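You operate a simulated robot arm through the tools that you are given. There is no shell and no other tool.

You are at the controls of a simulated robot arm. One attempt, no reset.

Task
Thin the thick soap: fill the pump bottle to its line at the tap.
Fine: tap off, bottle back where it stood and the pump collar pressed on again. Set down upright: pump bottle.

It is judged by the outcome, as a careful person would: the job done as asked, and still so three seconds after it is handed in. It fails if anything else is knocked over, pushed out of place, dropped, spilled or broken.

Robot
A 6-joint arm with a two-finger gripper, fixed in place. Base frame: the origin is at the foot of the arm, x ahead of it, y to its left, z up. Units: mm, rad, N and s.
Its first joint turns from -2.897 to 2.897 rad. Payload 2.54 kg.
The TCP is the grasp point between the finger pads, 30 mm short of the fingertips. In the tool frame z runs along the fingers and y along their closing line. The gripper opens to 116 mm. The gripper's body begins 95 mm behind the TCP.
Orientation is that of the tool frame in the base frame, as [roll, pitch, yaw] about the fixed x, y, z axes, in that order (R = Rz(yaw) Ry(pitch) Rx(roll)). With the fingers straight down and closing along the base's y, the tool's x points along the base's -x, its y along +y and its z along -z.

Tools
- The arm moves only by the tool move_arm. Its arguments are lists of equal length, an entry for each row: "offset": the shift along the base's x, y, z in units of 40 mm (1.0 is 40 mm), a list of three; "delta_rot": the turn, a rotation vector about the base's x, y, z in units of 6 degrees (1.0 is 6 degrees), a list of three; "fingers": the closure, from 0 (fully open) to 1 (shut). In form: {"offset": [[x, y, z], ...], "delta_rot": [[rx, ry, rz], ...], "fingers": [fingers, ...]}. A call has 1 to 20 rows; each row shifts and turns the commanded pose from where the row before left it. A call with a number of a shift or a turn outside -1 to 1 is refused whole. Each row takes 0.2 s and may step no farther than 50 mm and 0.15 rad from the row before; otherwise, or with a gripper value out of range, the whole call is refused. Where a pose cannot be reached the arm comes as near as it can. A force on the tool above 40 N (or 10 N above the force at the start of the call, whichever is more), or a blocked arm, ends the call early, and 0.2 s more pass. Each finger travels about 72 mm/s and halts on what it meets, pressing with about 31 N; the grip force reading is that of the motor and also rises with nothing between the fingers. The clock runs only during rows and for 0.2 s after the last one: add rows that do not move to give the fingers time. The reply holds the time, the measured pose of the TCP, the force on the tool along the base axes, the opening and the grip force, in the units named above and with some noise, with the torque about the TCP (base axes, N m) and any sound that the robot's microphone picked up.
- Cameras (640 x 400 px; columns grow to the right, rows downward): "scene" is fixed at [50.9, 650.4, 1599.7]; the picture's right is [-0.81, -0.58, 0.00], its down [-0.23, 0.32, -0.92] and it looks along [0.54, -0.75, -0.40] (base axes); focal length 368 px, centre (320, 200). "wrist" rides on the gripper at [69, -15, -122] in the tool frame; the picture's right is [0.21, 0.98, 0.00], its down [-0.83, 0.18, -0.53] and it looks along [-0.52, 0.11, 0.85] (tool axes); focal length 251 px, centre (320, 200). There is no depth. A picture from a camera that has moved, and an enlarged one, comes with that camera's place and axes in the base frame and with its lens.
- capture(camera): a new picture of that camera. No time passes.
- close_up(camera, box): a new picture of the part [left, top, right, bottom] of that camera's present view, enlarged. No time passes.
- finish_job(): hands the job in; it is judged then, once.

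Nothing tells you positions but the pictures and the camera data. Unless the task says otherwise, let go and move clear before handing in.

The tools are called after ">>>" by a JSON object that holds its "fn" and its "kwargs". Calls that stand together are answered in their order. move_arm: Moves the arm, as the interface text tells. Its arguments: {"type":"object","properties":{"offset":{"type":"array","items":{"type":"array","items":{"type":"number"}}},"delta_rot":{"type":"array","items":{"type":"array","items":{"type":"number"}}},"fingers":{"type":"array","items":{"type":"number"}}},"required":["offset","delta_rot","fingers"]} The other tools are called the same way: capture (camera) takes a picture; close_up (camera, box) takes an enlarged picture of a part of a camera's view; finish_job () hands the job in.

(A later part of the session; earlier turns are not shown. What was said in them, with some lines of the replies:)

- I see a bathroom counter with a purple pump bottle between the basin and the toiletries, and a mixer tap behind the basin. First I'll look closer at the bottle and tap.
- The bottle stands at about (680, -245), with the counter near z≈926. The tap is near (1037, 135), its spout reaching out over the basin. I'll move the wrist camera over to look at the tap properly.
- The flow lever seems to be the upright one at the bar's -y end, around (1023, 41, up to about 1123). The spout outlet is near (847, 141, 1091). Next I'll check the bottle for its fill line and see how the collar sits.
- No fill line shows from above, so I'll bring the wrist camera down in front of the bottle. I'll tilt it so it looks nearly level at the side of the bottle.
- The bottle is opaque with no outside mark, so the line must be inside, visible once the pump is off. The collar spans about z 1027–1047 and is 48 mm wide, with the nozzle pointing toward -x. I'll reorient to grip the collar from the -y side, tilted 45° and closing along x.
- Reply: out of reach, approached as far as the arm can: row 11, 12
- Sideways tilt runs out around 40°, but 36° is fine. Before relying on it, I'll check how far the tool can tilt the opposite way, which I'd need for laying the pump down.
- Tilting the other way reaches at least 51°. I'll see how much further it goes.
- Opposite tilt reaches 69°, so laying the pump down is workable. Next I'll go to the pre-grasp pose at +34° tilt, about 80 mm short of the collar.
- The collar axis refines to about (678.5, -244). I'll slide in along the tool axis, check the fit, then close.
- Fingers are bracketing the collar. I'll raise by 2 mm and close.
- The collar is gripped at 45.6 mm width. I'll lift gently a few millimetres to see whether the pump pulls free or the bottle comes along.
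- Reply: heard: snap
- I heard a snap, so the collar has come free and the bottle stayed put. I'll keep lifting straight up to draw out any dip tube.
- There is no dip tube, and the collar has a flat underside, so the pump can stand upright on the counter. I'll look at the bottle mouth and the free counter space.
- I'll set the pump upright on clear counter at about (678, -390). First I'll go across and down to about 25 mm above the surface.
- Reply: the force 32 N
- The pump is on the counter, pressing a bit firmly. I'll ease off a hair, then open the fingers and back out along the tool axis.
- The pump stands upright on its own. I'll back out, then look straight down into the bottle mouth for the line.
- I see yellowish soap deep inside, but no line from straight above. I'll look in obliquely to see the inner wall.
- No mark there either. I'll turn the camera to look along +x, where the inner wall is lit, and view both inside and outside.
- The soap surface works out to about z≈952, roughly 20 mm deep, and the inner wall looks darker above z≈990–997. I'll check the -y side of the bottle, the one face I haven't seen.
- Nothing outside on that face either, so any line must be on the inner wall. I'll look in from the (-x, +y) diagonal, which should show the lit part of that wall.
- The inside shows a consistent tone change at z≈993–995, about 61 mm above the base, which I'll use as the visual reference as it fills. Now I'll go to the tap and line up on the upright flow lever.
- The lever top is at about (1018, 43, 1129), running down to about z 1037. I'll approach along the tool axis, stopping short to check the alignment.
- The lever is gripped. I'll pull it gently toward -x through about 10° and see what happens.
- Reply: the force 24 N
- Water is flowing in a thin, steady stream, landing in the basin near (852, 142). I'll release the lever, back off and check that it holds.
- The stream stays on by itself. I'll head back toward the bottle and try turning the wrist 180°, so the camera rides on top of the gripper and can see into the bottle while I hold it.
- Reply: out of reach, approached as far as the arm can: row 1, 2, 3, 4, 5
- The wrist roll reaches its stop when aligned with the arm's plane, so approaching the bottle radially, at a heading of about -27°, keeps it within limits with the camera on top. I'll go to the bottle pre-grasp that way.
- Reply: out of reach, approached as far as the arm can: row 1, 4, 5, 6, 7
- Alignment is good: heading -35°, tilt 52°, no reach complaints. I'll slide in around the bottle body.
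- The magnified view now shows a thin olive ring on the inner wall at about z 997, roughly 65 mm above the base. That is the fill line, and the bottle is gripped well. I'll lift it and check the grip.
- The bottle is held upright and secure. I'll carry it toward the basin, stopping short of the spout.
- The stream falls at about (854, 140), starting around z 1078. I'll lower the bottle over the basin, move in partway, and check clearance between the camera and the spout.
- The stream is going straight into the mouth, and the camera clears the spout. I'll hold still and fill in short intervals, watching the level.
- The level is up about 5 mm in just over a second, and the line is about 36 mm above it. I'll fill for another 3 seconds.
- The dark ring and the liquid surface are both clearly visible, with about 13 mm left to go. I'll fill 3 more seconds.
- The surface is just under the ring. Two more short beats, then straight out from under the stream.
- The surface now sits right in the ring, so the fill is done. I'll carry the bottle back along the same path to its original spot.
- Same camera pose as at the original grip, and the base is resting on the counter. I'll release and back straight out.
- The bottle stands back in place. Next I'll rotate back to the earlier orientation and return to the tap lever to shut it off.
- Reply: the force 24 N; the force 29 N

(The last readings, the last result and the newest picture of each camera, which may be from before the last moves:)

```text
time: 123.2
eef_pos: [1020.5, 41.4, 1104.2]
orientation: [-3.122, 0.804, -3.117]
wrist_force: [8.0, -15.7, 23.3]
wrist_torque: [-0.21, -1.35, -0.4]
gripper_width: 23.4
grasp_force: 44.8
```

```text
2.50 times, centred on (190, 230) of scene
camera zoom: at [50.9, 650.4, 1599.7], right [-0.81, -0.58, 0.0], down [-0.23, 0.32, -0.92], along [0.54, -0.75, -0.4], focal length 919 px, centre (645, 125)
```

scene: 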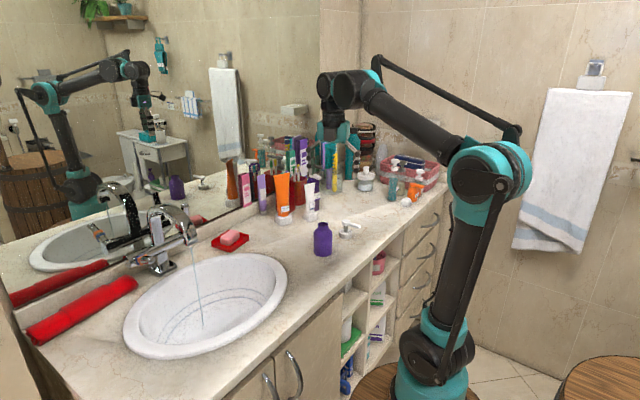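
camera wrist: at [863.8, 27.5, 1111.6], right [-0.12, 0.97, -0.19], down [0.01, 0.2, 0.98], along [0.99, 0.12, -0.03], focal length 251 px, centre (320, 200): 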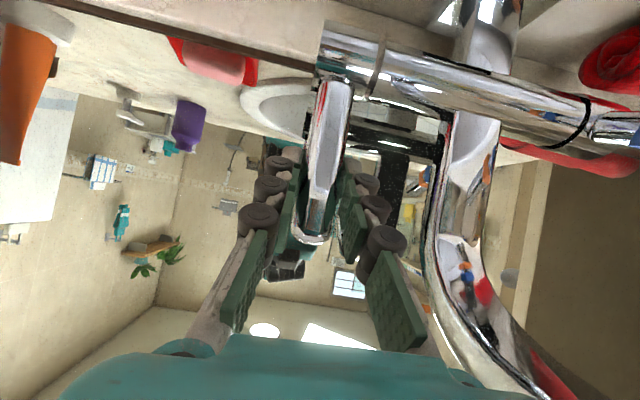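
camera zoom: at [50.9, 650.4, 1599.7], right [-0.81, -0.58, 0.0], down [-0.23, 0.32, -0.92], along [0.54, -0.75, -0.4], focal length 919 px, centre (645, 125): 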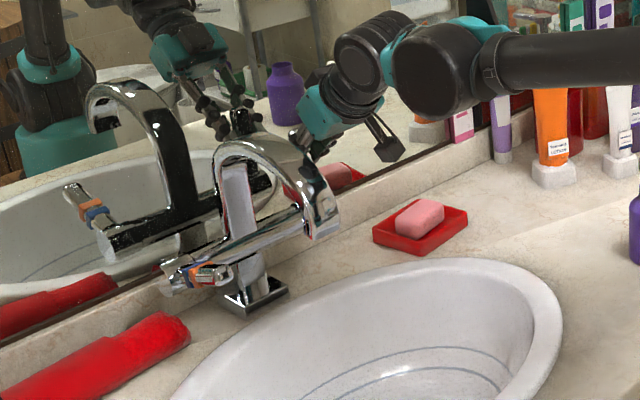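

The water has stopped and the lever is at its upright stop. I'll let go, back off and check it stays shut.

>>> {"fn": "move_arm", "kwargs": {"offset": [[0, 0, 0], [0, 0, 0], [0, 0, 0], [0, 0, 0], [-0.2, 0, 0.2], [-0.5, 0, 0.48], [-0.6, 0, 0.58], [-0.6, 0, 0.58], [-0.6, 0, 0.58]], "delta_rot": [[0, 0, 0], [0, 0, 0], [0, 0, 0], [0, 0, 0], [0, 0, 0], [0, 0, 0], [0, 0, 0], [0, 0, 0], [0, 0, 0]], "fingers": [0.75, 0.6, 0.5, 0.4, 0.4, 0.4, 0.4, 0.4, 0.4]}}

>>> {"fn": "close_up", "kwargs": {"camera": "scene", "box": [120, 150, 260, 310]}}

>>> {"fn": "capture", "kwargs": {"camera": "wrist"}}

```text
time: 125.2
eef_pos: [920.7, 43.1, 1199.9]
orientation: [-3.121, 0.8, -3.118]
wrist_force: [0.3, 0.4, -0.2]
wrist_torque: [-0.02, 0.0, -0.01]
gripper_width: 69.7
grasp_force: 0.1
```

```text
2.50 times, centred on (190, 230) of scene
camera zoom: at [50.9, 650.4, 1599.7], right [-0.81, -0.58, 0.0], down [-0.23, 0.32, -0.92], along [0.54, -0.75, -0.4], focal length 919 px, centre (645, 125)
```

zoom: 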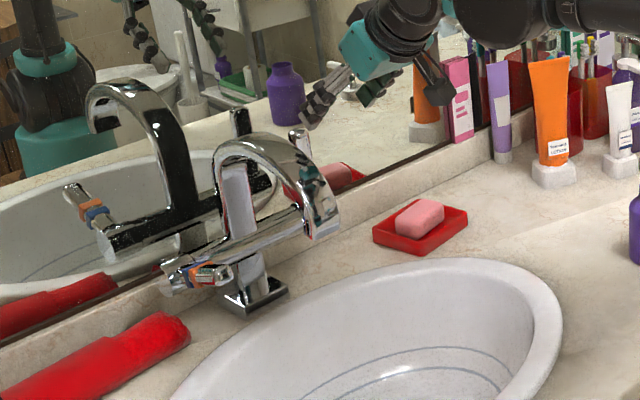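

```text
taken
camera wrist: at [784.7, 27.5, 1235.0], right [-0.16, 0.97, -0.17], down [0.19, 0.2, 0.96], along [0.97, 0.12, -0.22], focal length 251 px, centre (320, 200)
```

wrist: 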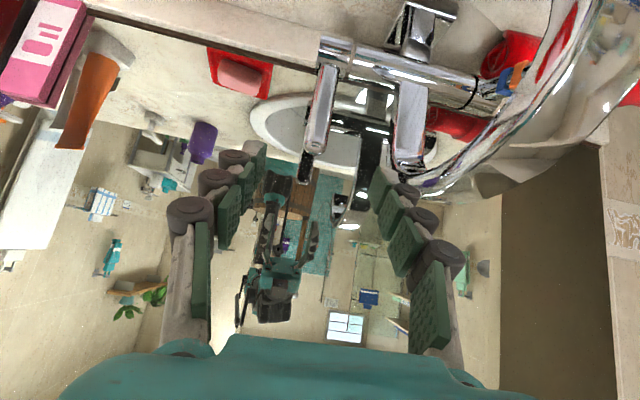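

The tap is off with no stream. I'll head back over to the pump, returning to the same wrist orientation I used to set it down.

>>> {"fn": "move_arm", "kwargs": {"offset": [[-0.6, -0.9, 0.2], [-0.6, -0.98, 0.2], [-0.6, -0.98, 0.2], [-0.6, -0.98, 0.2], [-0.6, -0.98, 0.2], [-0.6, -0.98, 0.2], [-0.6, -0.98, 0], [-0.6, -0.98, 0], [-0.1, -0.415, 0], [-0.1, -0.415, 0], [-0.1, -0.415, 0], [-0.1, -0.415, 0], [-0.1, -0.415, 0], [-0.1, -0.415, 0], [-0.1, -0.415, 0], [-0.1, -0.415, 0], [-0.1, -0.415, 0], [-0.1, -0.415, 0], [-0.1, -0.35, 0], [-0.1, -0.3, 0]], "delta_rot": [[0, 0.955, 0], [0, 0.955, 0], [0, 0.955, 0], [0, 0.955, 0], [0, 0.955, 0], [0, 0.955, 0], [0, 0.955, 0], [0, 0.955, 0], [0, 0, -1], [0, 0, -1], [0, 0, -1], [0, 0, -1], [0, 0, -1], [0, 0, -1], [0, 0, -1], [0, 0, -1], [0, 0, -1], [0, 0, -1], [0, 0, -1], [0, 0, -1]], "fingers": [0.4, 0.3, 0.2, 0.1, 0.1, 0.1, 0.1, 0.1, 0.1, 0.1, 0.1, 0.1, 0.1, 0.1, 0.1, 0.1, 0.1, 0.1, 0.1, 0.1]}}

```text
time: 129.4
eef_pos: [679.5, -457.6, 1248.1]
orientation: [-3.139, 0.002, 1.901]
wrist_force: [-0.1, -0.2, 0.2]
wrist_torque: [-0.03, -0.03, 0.03]
gripper_width: 104.5
grasp_force: 0.1
```

>>> {"fn": "move_arm", "kwargs": {"offset": [[-0.03, 0, -0.5], [0, 0, -0.5], [0, 0, -0.5], [0, 0, -0.5], [0, 0.075, -0.5], [0, 0, -0.5], [0, 0, -0.5], [0, 0, -0.5], [0, 0, -0.5], [0, 0, -0.5], [0, 0, 0]], "delta_rot": [[0, 0, -0.79], [0, 0, -0.79], [0, 0, -0.79], [0, 0, -0.79], [0.947, 0, 0], [0.947, 0, 0], [0.947, 0, 0], [0.947, 0, 0], [0.947, 0, 0], [0.947, 0, 0], [0, 0, 0]], "fingers": [0.1, 0.1, 0.1, 0.1, 0.1, 0.1, 0.1, 0.2, 0.2, 0.2, 0.2]}}

>>> {"fn": "capture", "kwargs": {"camera": "wrist"}}

>>> {"fn": "close_up", "kwargs": {"camera": "scene", "box": [290, 160, 420, 270]}}

```text
time: 131.8
eef_pos: [677.4, -455.7, 1047.6]
orientation: [-3.142, -0.591, 1.571]
wrist_force: [-0.5, 0.7, -0.2]
wrist_torque: [-0.02, -0.01, 0.0]
gripper_width: 92.7
grasp_force: 0.0
```

```text
taken
camera wrist: at [662.3, -466.3, 1187.0], right [0.98, 0.18, 0.12], down [0.18, -0.98, -0.02], along [0.11, 0.04, -0.99], focal length 251 px, centre (320, 200)
```

wrist: 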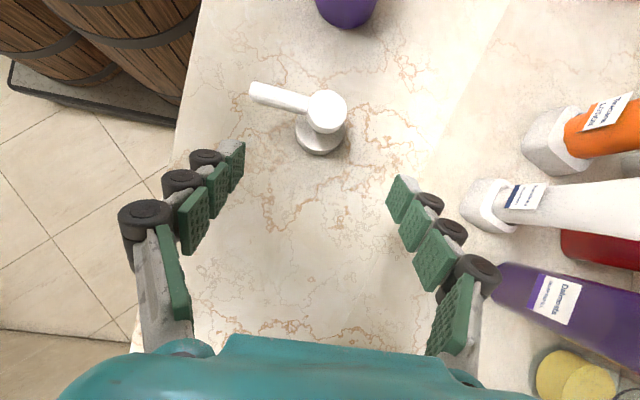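

```text
3.64 times, centred on (355, 215) of scene
camera zoom: at [50.9, 650.4, 1599.7], right [-0.81, -0.58, 0.0], down [-0.23, 0.32, -0.92], along [0.54, -0.75, -0.4], focal length 1337 px, centre (193, 146)
```

zoom: 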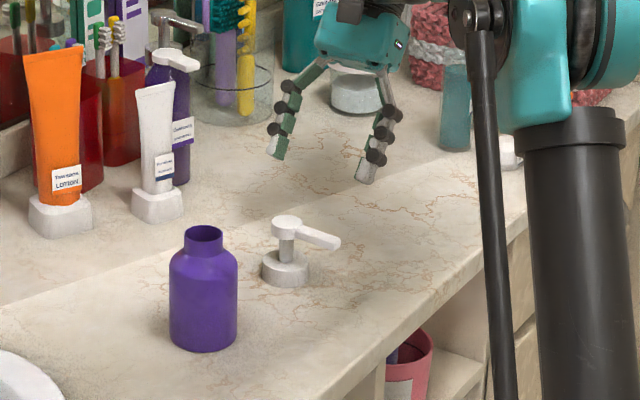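

>>> {"fn": "move_arm", "kwargs": {"offset": [[0, 0.2, -0.42], [0, 0.35, -0.52], [0, 0.35, -0.52], [0, 0.35, -0.52], [0.01, 0.045, -0.09], [0, 0, 0]], "delta_rot": [[0, 0, 0], [0, 0, 0], [0, 0, 0], [0, 0, 0], [0, 0, 0], [0, 0, 0]], "fingers": [0.2, 0.2, 0.2, 0.2, 0.2, 0.2]}}

>>> {"fn": "capture", "kwargs": {"camera": "wrist"}}

>>> {"fn": "close_up", "kwargs": {"camera": "scene", "box": [330, 195, 400, 245]}}

```text
time: 133.2
eef_pos: [678.2, -405.2, 965.5]
orientation: [-3.141, -0.593, 1.572]
wrist_force: [-0.3, 0.4, 0.6]
wrist_torque: [0.0, -0.02, -0.01]
gripper_width: 92.7
grasp_force: 0.1
```

```text
taken
camera wrist: at [663.0, -414.1, 1105.1], right [0.98, 0.18, 0.12], down [0.18, -0.98, -0.02], along [0.11, 0.04, -0.99], focal length 251 px, centre (320, 200)
```

wrist: 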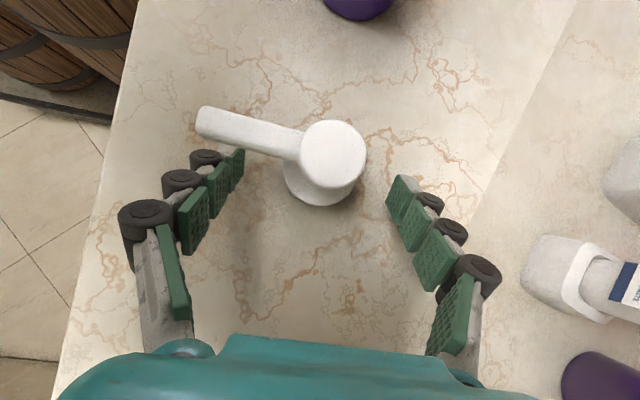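

```text
8.00 times, centred on (365, 220) of scene
camera zoom: at [50.9, 650.4, 1599.7], right [-0.81, -0.58, 0.0], down [-0.23, 0.32, -0.92], along [0.54, -0.75, -0.4], focal length 2941 px, centre (-40, 40)
```

zoom: 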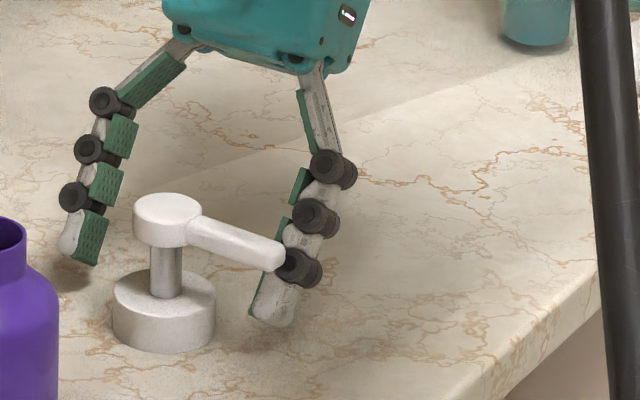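

>>> {"fn": "move_arm", "kwargs": {"offset": [[0, 0, -0.035], [0, 0, 0], [0, 0, 0], [0, 0, 0], [0, 0, 0], [0, 0, 0]], "delta_rot": [[0, 0, 0], [0, 0, 0], [0, 0, 0], [0, 0, 0], [0, 0, 0], [0, 0, 0]], "fingers": [0.3, 0.5, 0.65, 0.75, 0.75, 0.75]}}

>>> {"fn": "capture", "kwargs": {"camera": "wrist"}}

>>> {"fn": "close_up", "kwargs": {"camera": "scene", "box": [330, 195, 400, 245]}}

```text
time: 134.6
eef_pos: [678.6, -405.3, 964.7]
orientation: [-3.14, -0.594, 1.571]
wrist_force: [1.9, -0.5, 1.8]
wrist_torque: [0.02, -0.02, -0.03]
gripper_width: 45.6
grasp_force: 31.3
```

```text
taken
camera wrist: at [663.5, -414.4, 1104.2], right [0.98, 0.18, 0.12], down [0.18, -0.98, -0.02], along [0.11, 0.04, -0.99], focal length 251 px, centre (320, 200)
```

wrist: 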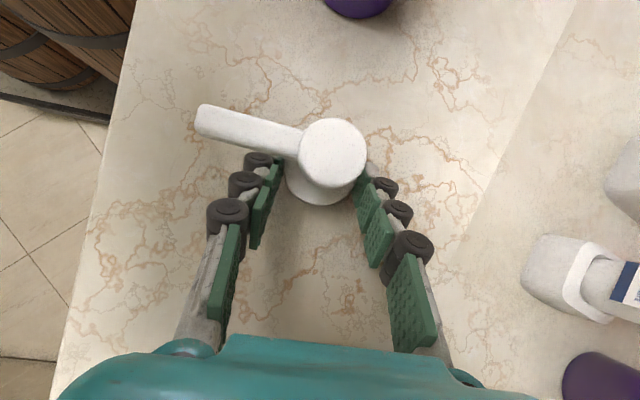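

```text
8.00 times, centred on (365, 220) of scene
camera zoom: at [50.9, 650.4, 1599.7], right [-0.81, -0.58, 0.0], down [-0.23, 0.32, -0.92], along [0.54, -0.75, -0.4], focal length 2941 px, centre (-40, 40)
```

zoom: 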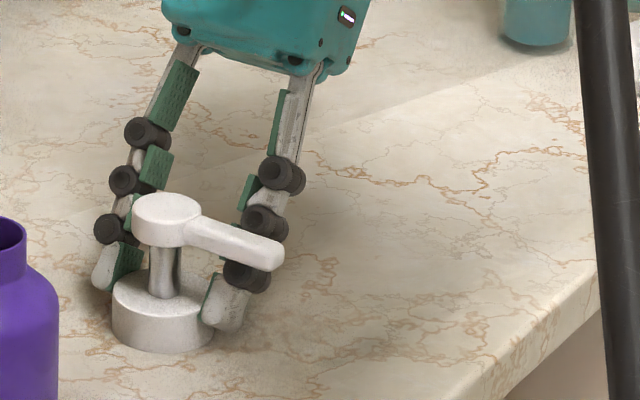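

The pump is gripped just as before. I'll lift it and carry it over the bottle.

>>> {"fn": "move_arm", "kwargs": {"offset": [[0, 0, 0.2], [0, 0, 0.6], [0, 0, 0.9], [0, 0, 0.9], [0, 0, 0.9], [0, 0, 0.4], [0, 0.5, 0], [0, 0.9, 0], [0, 0.9, 0], [0, 0.9, 0], [-0.012, 0.39, 0], [0, 0, 0], [0, 0, 0]], "delta_rot": [[0, 0, 0], [0, 0, 0], [0, 0, 0], [0, 0, 0], [0, 0, 0], [0, 0, 0], [0, 0, 0], [0, 0, 0], [0, 0, 0], [0, 0, 0], [0, 0, 0], [0, 0, 0], [0, 0, 0]], "fingers": [0.75, 0.75, 0.75, 0.75, 0.75, 0.75, 0.75, 0.75, 0.75, 0.75, 0.75, 0.75, 0.75]}}

>>> {"fn": "capture", "kwargs": {"camera": "wrist"}}

>>> {"fn": "close_up", "kwargs": {"camera": "scene", "box": [280, 160, 380, 265]}}

```text
time: 137.4
eef_pos: [678.0, -261.2, 1119.3]
orientation: [-3.139, -0.596, 1.572]
wrist_force: [0.4, 0.1, 0.3]
wrist_torque: [0.0, 0.02, 0.02]
gripper_width: 45.7
grasp_force: 30.8
```

```text
taken
camera wrist: at [662.6, -270.6, 1258.4], right [0.98, 0.18, 0.12], down [0.18, -0.98, -0.02], along [0.11, 0.04, -0.99], focal length 251 px, centre (320, 200)
```

wrist: 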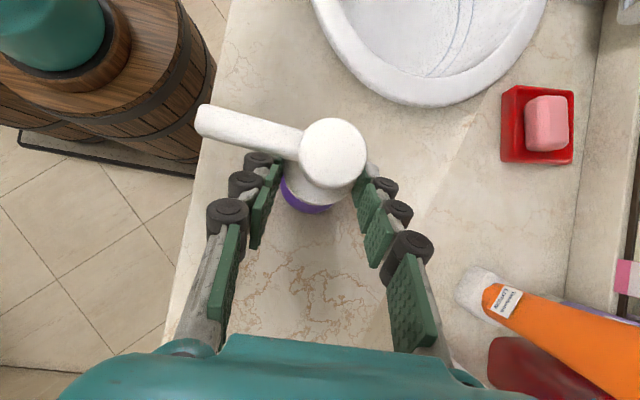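

```text
3.81 times, centred on (330, 212) of scene
camera zoom: at [50.9, 650.4, 1599.7], right [-0.81, -0.58, 0.0], down [-0.23, 0.32, -0.92], along [0.54, -0.75, -0.4], focal length 1400 px, centre (282, 152)
```

zoom: 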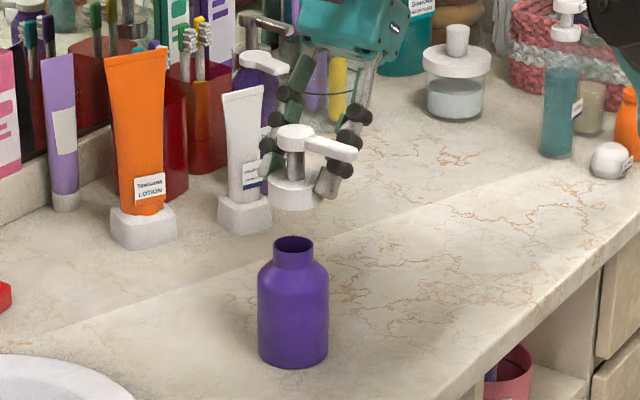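

>>> {"fn": "close_up", "kwargs": {"camera": "scene", "box": [305, 185, 350, 260]}}

>>> {"fn": "close_up", "kwargs": {"camera": "wrist", "box": [270, 110, 380, 230]}}

```text
5.33 times, centred on (328, 222) of scene
camera zoom: at [50.9, 650.4, 1599.7], right [-0.81, -0.58, 0.0], down [-0.23, 0.32, -0.92], along [0.54, -0.75, -0.4], focal length 1961 px, centre (280, 80)
```

zoom: 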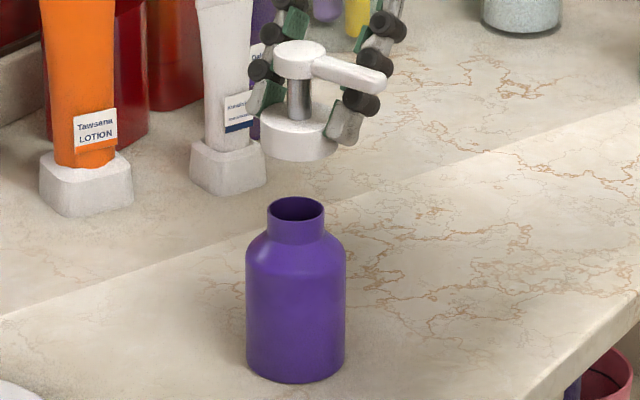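

```text
3.33 times, centred on (325, 170) of wrist
camera zoom: at [662.6, -270.6, 1258.4], right [0.98, 0.18, 0.12], down [0.18, -0.98, -0.02], along [0.11, 0.04, -0.99], focal length 838 px, centre (303, 300)
```

zoom: 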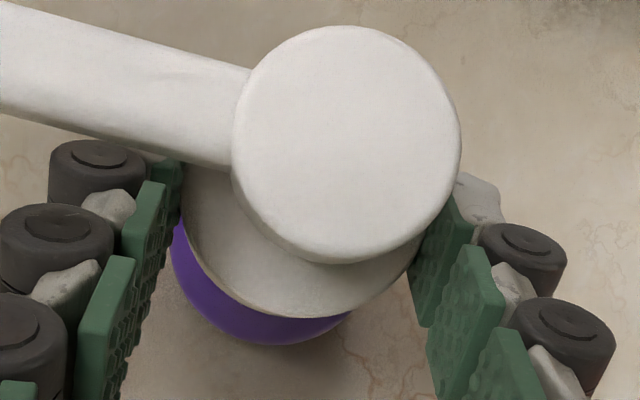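

>>> {"fn": "close_up", "kwargs": {"camera": "scene", "box": [315, 190, 340, 240]}}

>>> {"fn": "close_up", "kwargs": {"camera": "scene", "box": [310, 190, 345, 215]}}

>>> {"fn": "close_up", "kwargs": {"camera": "scene", "box": [310, 213, 345, 238]}}

```text
8.00 times, centred on (328, 215) of scene
camera zoom: at [50.9, 650.4, 1599.7], right [-0.81, -0.58, 0.0], down [-0.23, 0.32, -0.92], along [0.54, -0.75, -0.4], focal length 2941 px, centre (260, 80)
```

zoom: 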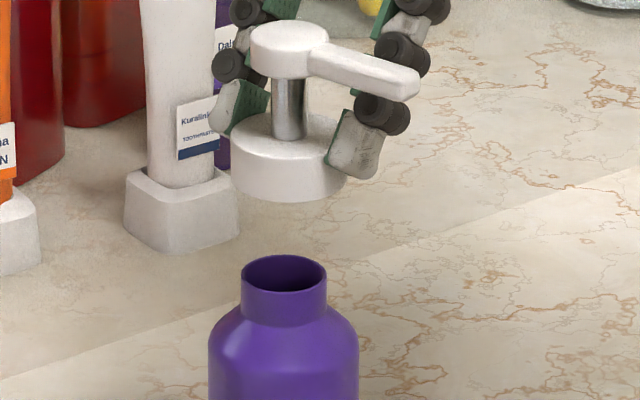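

```text
16.00 times, centred on (328, 202) of scene
camera zoom: at [50.9, 650.4, 1599.7], right [-0.81, -0.58, 0.0], down [-0.23, 0.32, -0.92], along [0.54, -0.75, -0.4], focal length 5882 px, centre (200, 160)
```

zoom: 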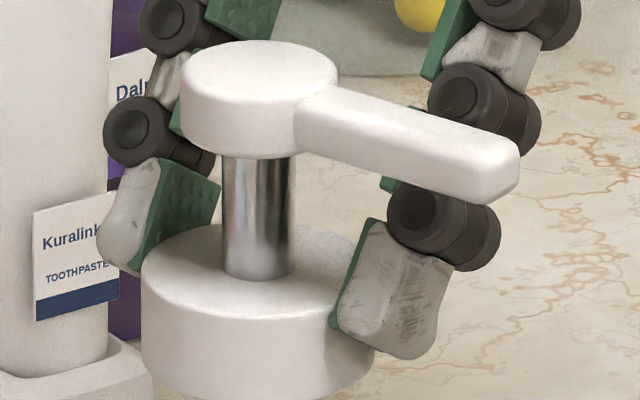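

```text
16.00 times, centred on (328, 226) of scene
camera zoom: at [50.9, 650.4, 1599.7], right [-0.81, -0.58, 0.0], down [-0.23, 0.32, -0.92], along [0.54, -0.75, -0.4], focal length 5882 px, centre (200, -208)
```

zoom: 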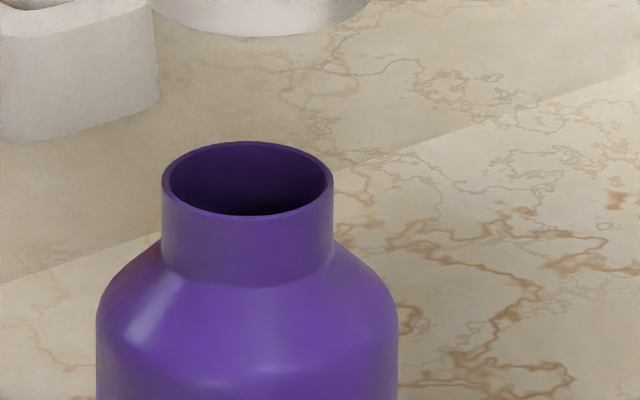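

The pump sits about 2 mm off the neck axis in the scene view. I'll nudge it toward +x/+y and lower to just above the mouth, then recheck.

>>> {"fn": "move_arm", "kwargs": {"offset": [[0.04, 0.03, -0.3], [0, 0, -0.4], [0, 0, -0.25], [0, 0, 0], [0, 0, 0]], "delta_rot": [[0, 0, 0], [0, 0, 0], [0, 0, 0], [0, 0, 0], [0, 0, 0]], "fingers": [0.75, 0.75, 0.75, 0.75, 0.75]}}

>>> {"fn": "close_up", "kwargs": {"camera": "scene", "box": [310, 200, 345, 225]}}

>>> {"fn": "close_up", "kwargs": {"camera": "scene", "box": [310, 213, 345, 238]}}

>>> {"fn": "close_up", "kwargs": {"camera": "wrist", "box": [270, 110, 380, 230]}}

```text
time: 138.6
eef_pos: [679.9, -258.2, 1080.3]
orientation: [-3.141, -0.592, 1.572]
wrist_force: [0.1, 0.3, 0.1]
wrist_torque: [-0.04, 0.02, 0.01]
gripper_width: 45.5
grasp_force: 31.1
```

```text
16.00 times, centred on (328, 212) of scene
camera zoom: at [50.9, 650.4, 1599.7], right [-0.81, -0.58, 0.0], down [-0.23, 0.32, -0.92], along [0.54, -0.75, -0.4], focal length 5882 px, centre (200, 0)
```

zoom: 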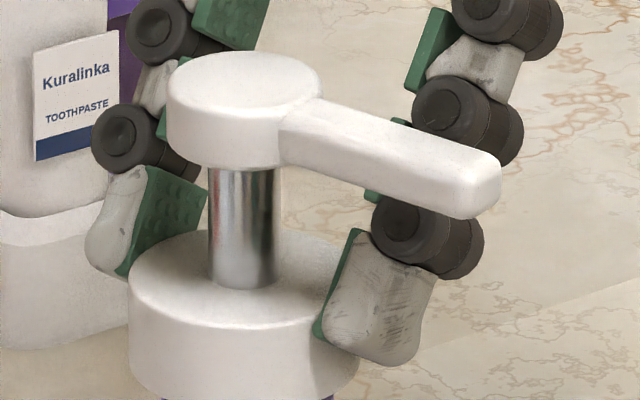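

```text
16.00 times, centred on (328, 226) of scene
camera zoom: at [50.9, 650.4, 1599.7], right [-0.81, -0.58, 0.0], down [-0.23, 0.32, -0.92], along [0.54, -0.75, -0.4], focal length 5882 px, centre (200, -208)
```

zoom: 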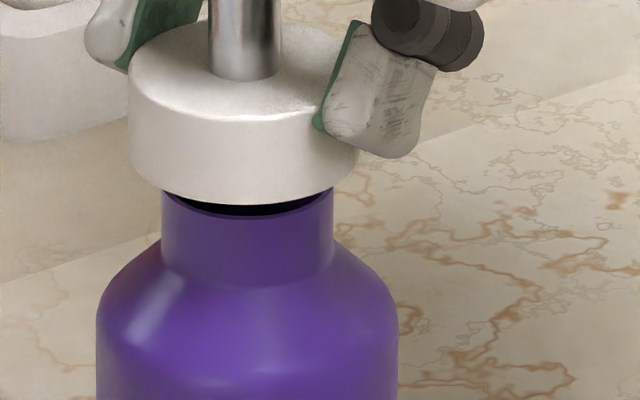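

```text
3.33 times, centred on (325, 170) of wrist
camera zoom: at [664.4, -268.4, 1220.8], right [0.98, 0.18, 0.12], down [0.18, -0.98, -0.02], along [0.11, 0.04, -0.99], focal length 838 px, centre (303, 300)
```

zoom: 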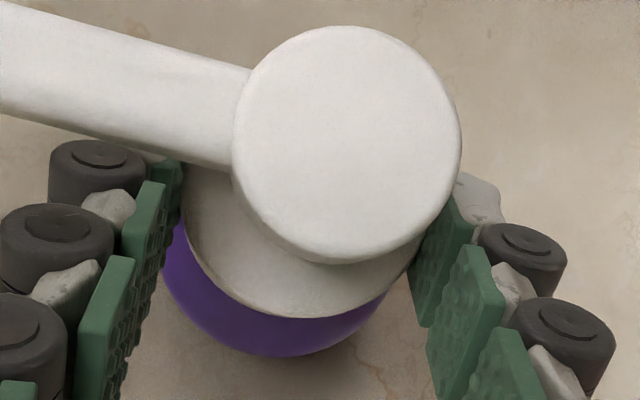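

The pump is now aligned to within a millimetre. I'll make a small y correction and lower onto the neck gently.

>>> {"fn": "move_arm", "kwargs": {"offset": [[0, -0.02, -0.05], [0, 0, -0.06], [0, 0, -0.06], [0, 0, -0.06], [0, 0, -0.05]], "delta_rot": [[0, 0, 0], [0, 0, 0], [0, 0, 0], [0, 0, 0], [0, 0, 0]], "fingers": [0.75, 0.75, 0.75, 0.75, 0.75]}}

>>> {"fn": "close_up", "kwargs": {"camera": "scene", "box": [305, 200, 350, 250]}}

```text
time: 139.8
eef_pos: [679.4, -261.2, 1071.5]
orientation: [-3.138, -0.592, 1.571]
wrist_force: [0.5, 0.2, -0.9]
wrist_torque: [-0.01, -0.02, -0.02]
gripper_width: 45.5
grasp_force: 31.1
```

```text
8.00 times, centred on (328, 225) of scene
camera zoom: at [50.9, 650.4, 1599.7], right [-0.81, -0.58, 0.0], down [-0.23, 0.32, -0.92], along [0.54, -0.75, -0.4], focal length 2941 px, centre (260, 0)
```

zoom: 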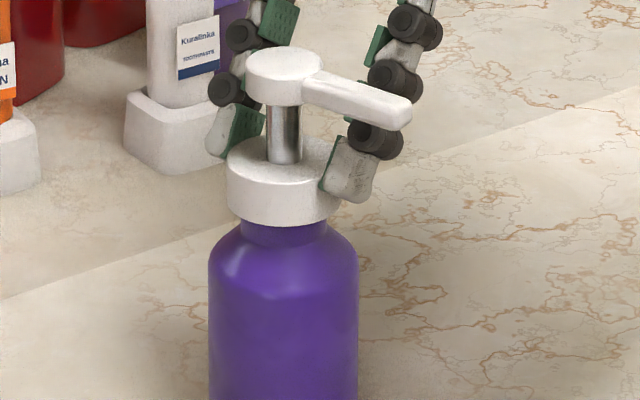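

>>> {"fn": "move_arm", "kwargs": {"offset": [[0, 0, -0.05], [0, 0, -0.05], [0, 0, -0.05], [0, 0, -0.05]], "delta_rot": [[0, 0, 0], [0, 0, 0], [0, 0, 0], [0, 0, 0]], "fingers": [0.75, 0.75, 0.75, 0.75]}}

>>> {"fn": "close_up", "kwargs": {"camera": "scene", "box": [305, 200, 350, 250]}}

```text
time: 140.8
eef_pos: [680.2, -261.1, 1061.5]
orientation: [-3.14, -0.593, 1.57]
wrist_force: [0.3, -0.1, 0.3]
wrist_torque: [-0.02, 0.01, -0.01]
gripper_width: 45.6
grasp_force: 30.8
```

```text
8.00 times, centred on (328, 225) of scene
camera zoom: at [50.9, 650.4, 1599.7], right [-0.81, -0.58, 0.0], down [-0.23, 0.32, -0.92], along [0.54, -0.75, -0.4], focal length 2941 px, centre (260, 0)
```

zoom: 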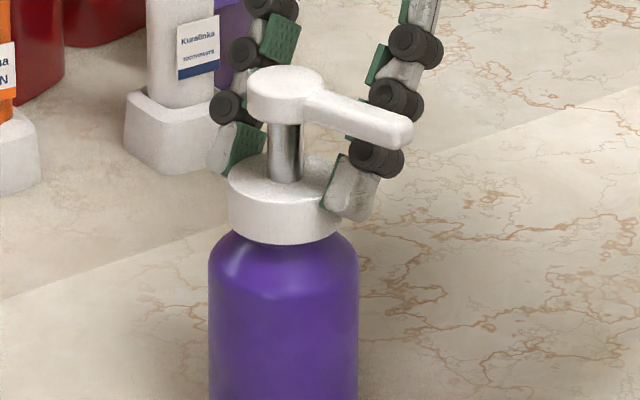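

>>> {"fn": "move_arm", "kwargs": {"offset": [[0, 0, -0.04], [0, 0, -0.04], [0, 0, -0.04]], "delta_rot": [[0, 0, 0], [0, 0, 0], [0, 0, 0]], "fingers": [0.75, 0.75, 0.75]}}

>>> {"fn": "close_up", "kwargs": {"camera": "scene", "box": [305, 200, 350, 250]}}

```text
time: 141.6
eef_pos: [680.4, -261.0, 1058.6]
orientation: [3.141, -0.594, 1.573]
wrist_force: [7.6, -0.8, 30.8]
wrist_torque: [0.54, -0.27, -0.13]
gripper_width: 45.9
grasp_force: 30.9
heard: snap
```

```text
8.00 times, centred on (328, 225) of scene
camera zoom: at [50.9, 650.4, 1599.7], right [-0.81, -0.58, 0.0], down [-0.23, 0.32, -0.92], along [0.54, -0.75, -0.4], focal length 2941 px, centre (260, 0)
```

zoom: 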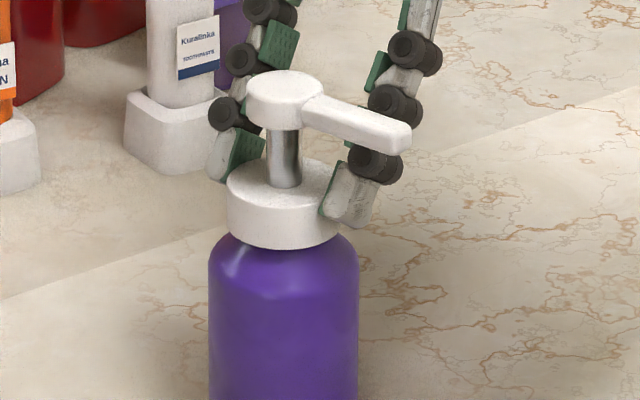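

A snap: the collar is pressed home. I'll relax the downward push without pulling, then open the fingers.

>>> {"fn": "move_arm", "kwargs": {"offset": [[0, 0, 0.025], [0, 0, 0], [0, 0, 0], [0, 0, 0], [0, 0, 0], [0, 0, 0]], "delta_rot": [[0, 0, 0], [0, 0, 0], [0, 0, 0], [0, 0, 0], [0, 0, 0], [0, 0, 0]], "fingers": [0.75, 0.6, 0.5, 0.4, 0.25, 0.1]}}

>>> {"fn": "close_up", "kwargs": {"camera": "scene", "box": [285, 190, 365, 265]}}

>>> {"fn": "capture", "kwargs": {"camera": "wrist"}}

```text
time: 143.0
eef_pos: [680.2, -262.0, 1058.8]
orientation: [-3.14, -0.593, 1.571]
wrist_force: [0.2, 0.5, -0.3]
wrist_torque: [0.0, -0.03, 0.02]
gripper_width: 104.0
grasp_force: 0.0
```

```text
5.33 times, centred on (325, 228) of scene
camera zoom: at [50.9, 650.4, 1599.7], right [-0.81, -0.58, 0.0], down [-0.23, 0.32, -0.92], along [0.54, -0.75, -0.4], focal length 1961 px, centre (293, 53)
```

zoom: 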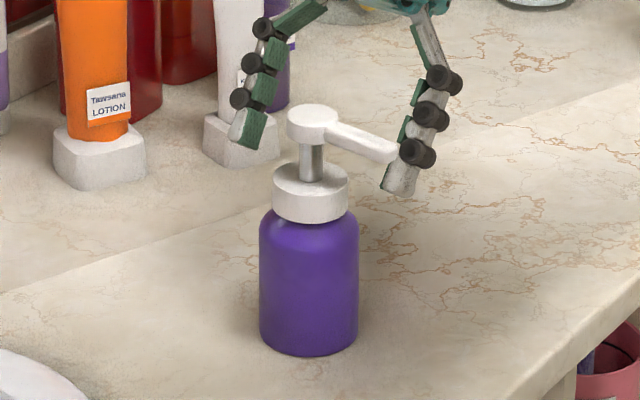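

```text
taken
camera wrist: at [664.7, -271.1, 1198.4], right [0.98, 0.18, 0.12], down [0.18, -0.98, -0.02], along [0.11, 0.04, -0.99], focal length 251 px, centre (320, 200)
```

wrist: 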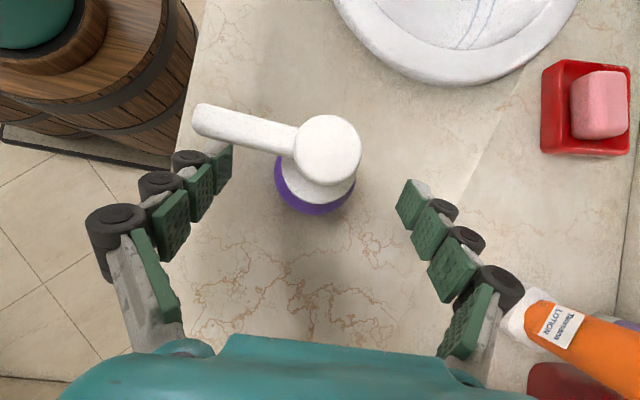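

>>> {"fn": "move_arm", "kwargs": {"offset": [[0, -0.28, 0.415], [0, -0.28, 0.415], [0, -0.28, 0.415], [0, -0.28, 0.415], [0, -0.28, 0.415], [-0.3, 0, 0.8], [-0.3, 0, 0.8], [-0.3, 0, 0.6]], "delta_rot": [[0, 0, 0], [0, 0, 0], [0, 0, 0], [0, 0, 0], [0, 0, 0], [-0.9, 0, 0], [-0.9, 0, 0], [-0.9, 0, 0]], "fingers": [0.1, 0.1, 0.1, 0.1, 0, 0, 0, 0]}}

>>> {"fn": "capture", "kwargs": {"camera": "scene"}}

>>> {"fn": "close_up", "kwargs": {"camera": "scene", "box": [280, 190, 370, 270]}}

>>> {"fn": "close_up", "kwargs": {"camera": "scene", "box": [80, 170, 240, 290]}}

```text
time: 144.8
eef_pos: [645.1, -315.5, 1231.9]
orientation: [-3.14, -0.308, 1.57]
wrist_force: [0.7, -1.4, -0.5]
wrist_torque: [0.07, 0.05, 0.02]
gripper_width: 115.8
grasp_force: 0.1
```

```text
taken
```

scene: 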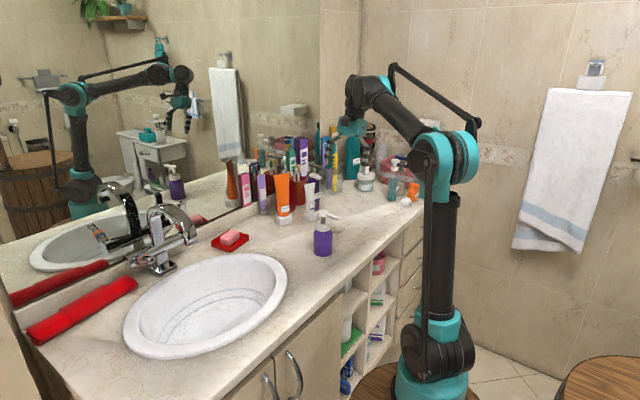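

```text
5.00 times, centred on (325, 230) of scene
camera zoom: at [50.9, 650.4, 1599.7], right [-0.81, -0.58, 0.0], down [-0.23, 0.32, -0.92], along [0.54, -0.75, -0.4], focal length 1838 px, centre (295, 50)
```

zoom: 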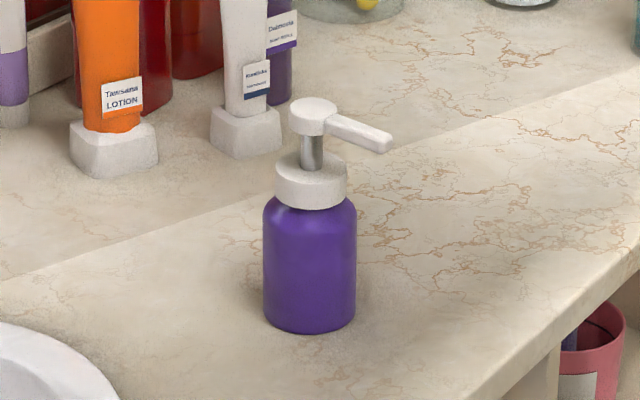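

```text
3.33 times, centred on (160, 230) of scene
camera zoom: at [50.9, 650.4, 1599.7], right [-0.81, -0.58, 0.0], down [-0.23, 0.32, -0.92], along [0.54, -0.75, -0.4], focal length 1225 px, centre (853, 100)
```

zoom: 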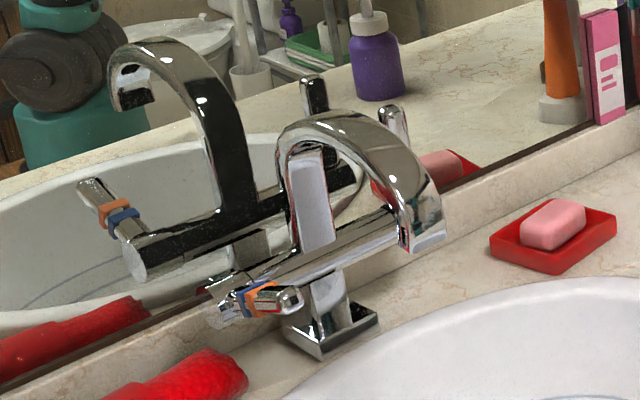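

>>> {"fn": "close_up", "kwargs": {"camera": "scene", "box": [305, 205, 345, 260]}}

>>> {"fn": "capture", "kwargs": {"camera": "wrist"}}

```text
7.27 times, centred on (325, 232) of scene
camera zoom: at [50.9, 650.4, 1599.7], right [-0.81, -0.58, 0.0], down [-0.23, 0.32, -0.92], along [0.54, -0.75, -0.4], focal length 2674 px, centre (284, -36)
```

zoom: 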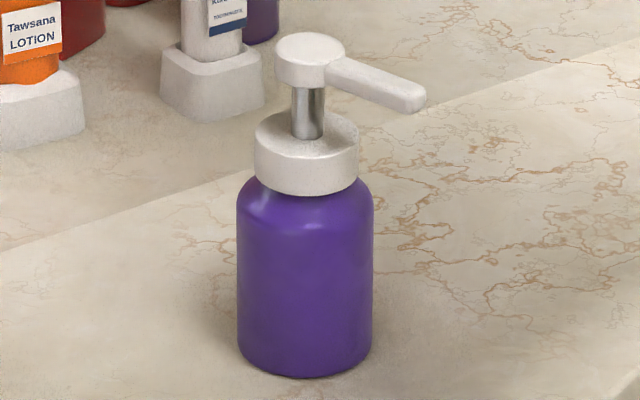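

```text
taken
camera wrist: at [629.4, -285.9, 1368.8], right [0.98, 0.21, 0.06], down [0.18, -0.95, 0.26], along [0.11, -0.24, -0.96], focal length 251 px, centre (320, 200)
```

wrist: 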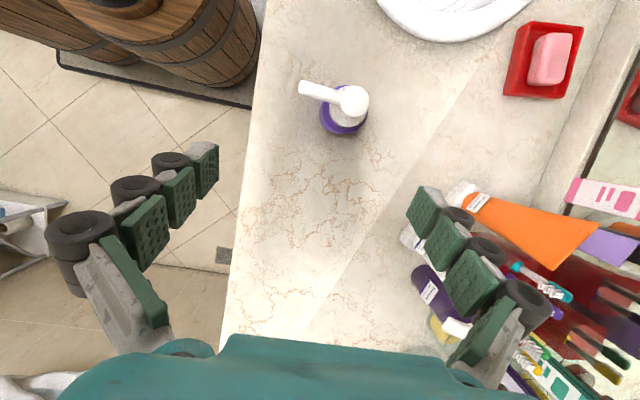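

>>> {"fn": "close_up", "kwargs": {"camera": "scene", "box": [170, 200, 230, 340]}}

>>> {"fn": "close_up", "kwargs": {"camera": "wrist", "box": [280, 60, 400, 160]}}

```text
2.86 times, centred on (200, 270) of scene
camera zoom: at [50.9, 650.4, 1599.7], right [-0.81, -0.58, 0.0], down [-0.23, 0.32, -0.92], along [0.54, -0.75, -0.4], focal length 1050 px, centre (663, 0)
```

zoom: 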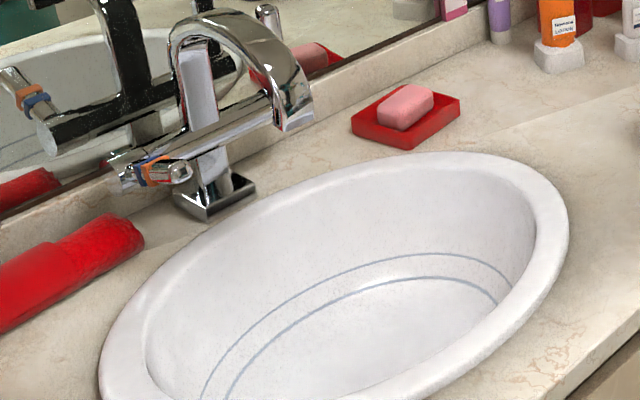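

```text
4.00 times, centred on (340, 110) of wrist
camera zoom: at [629.4, -285.9, 1368.8], right [0.98, 0.21, 0.06], down [0.18, -0.95, 0.26], along [0.11, -0.24, -0.96], focal length 1006 px, centre (240, 560)
```

zoom: 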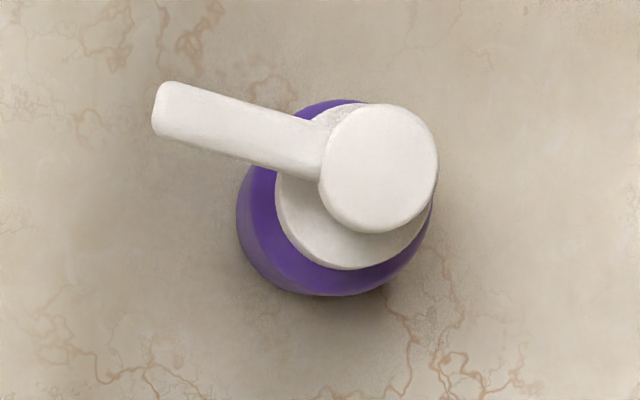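

The tap is off and dry, and nothing else has moved. The bottle stands upright on its original spot, filled to the inner ring, with the pump collar snapped back on and the gripper clear, so I'm handing the job in.

>>> {"fn": "finish_job", "kwargs": {}}

```text
The job is handed in.
```

I filled the pump bottle to its line, shut the tap off, and handed the job in. I don't have the judge's result.

- **Fill:** The line is a dark ring on the inside wall, only visible with the pump off. I watched the level through the mouth and stopped with the surface within the ring.
- **Tap:** The lever is back at its upright stop, and no stream or drip showed in the last pictures.
- **Bottle:** It stands upright within about a millimetre of where it was.
- **Pump collar:** It snapped on when I pressed it. In the pictures it sits about 2 mm lower than at the start, and the pump may lean a degree or two; I left it rather than risk disturbing it.

Nothing else on the counter was knocked or moved that I could see, and the gripper is open and clear of everything.
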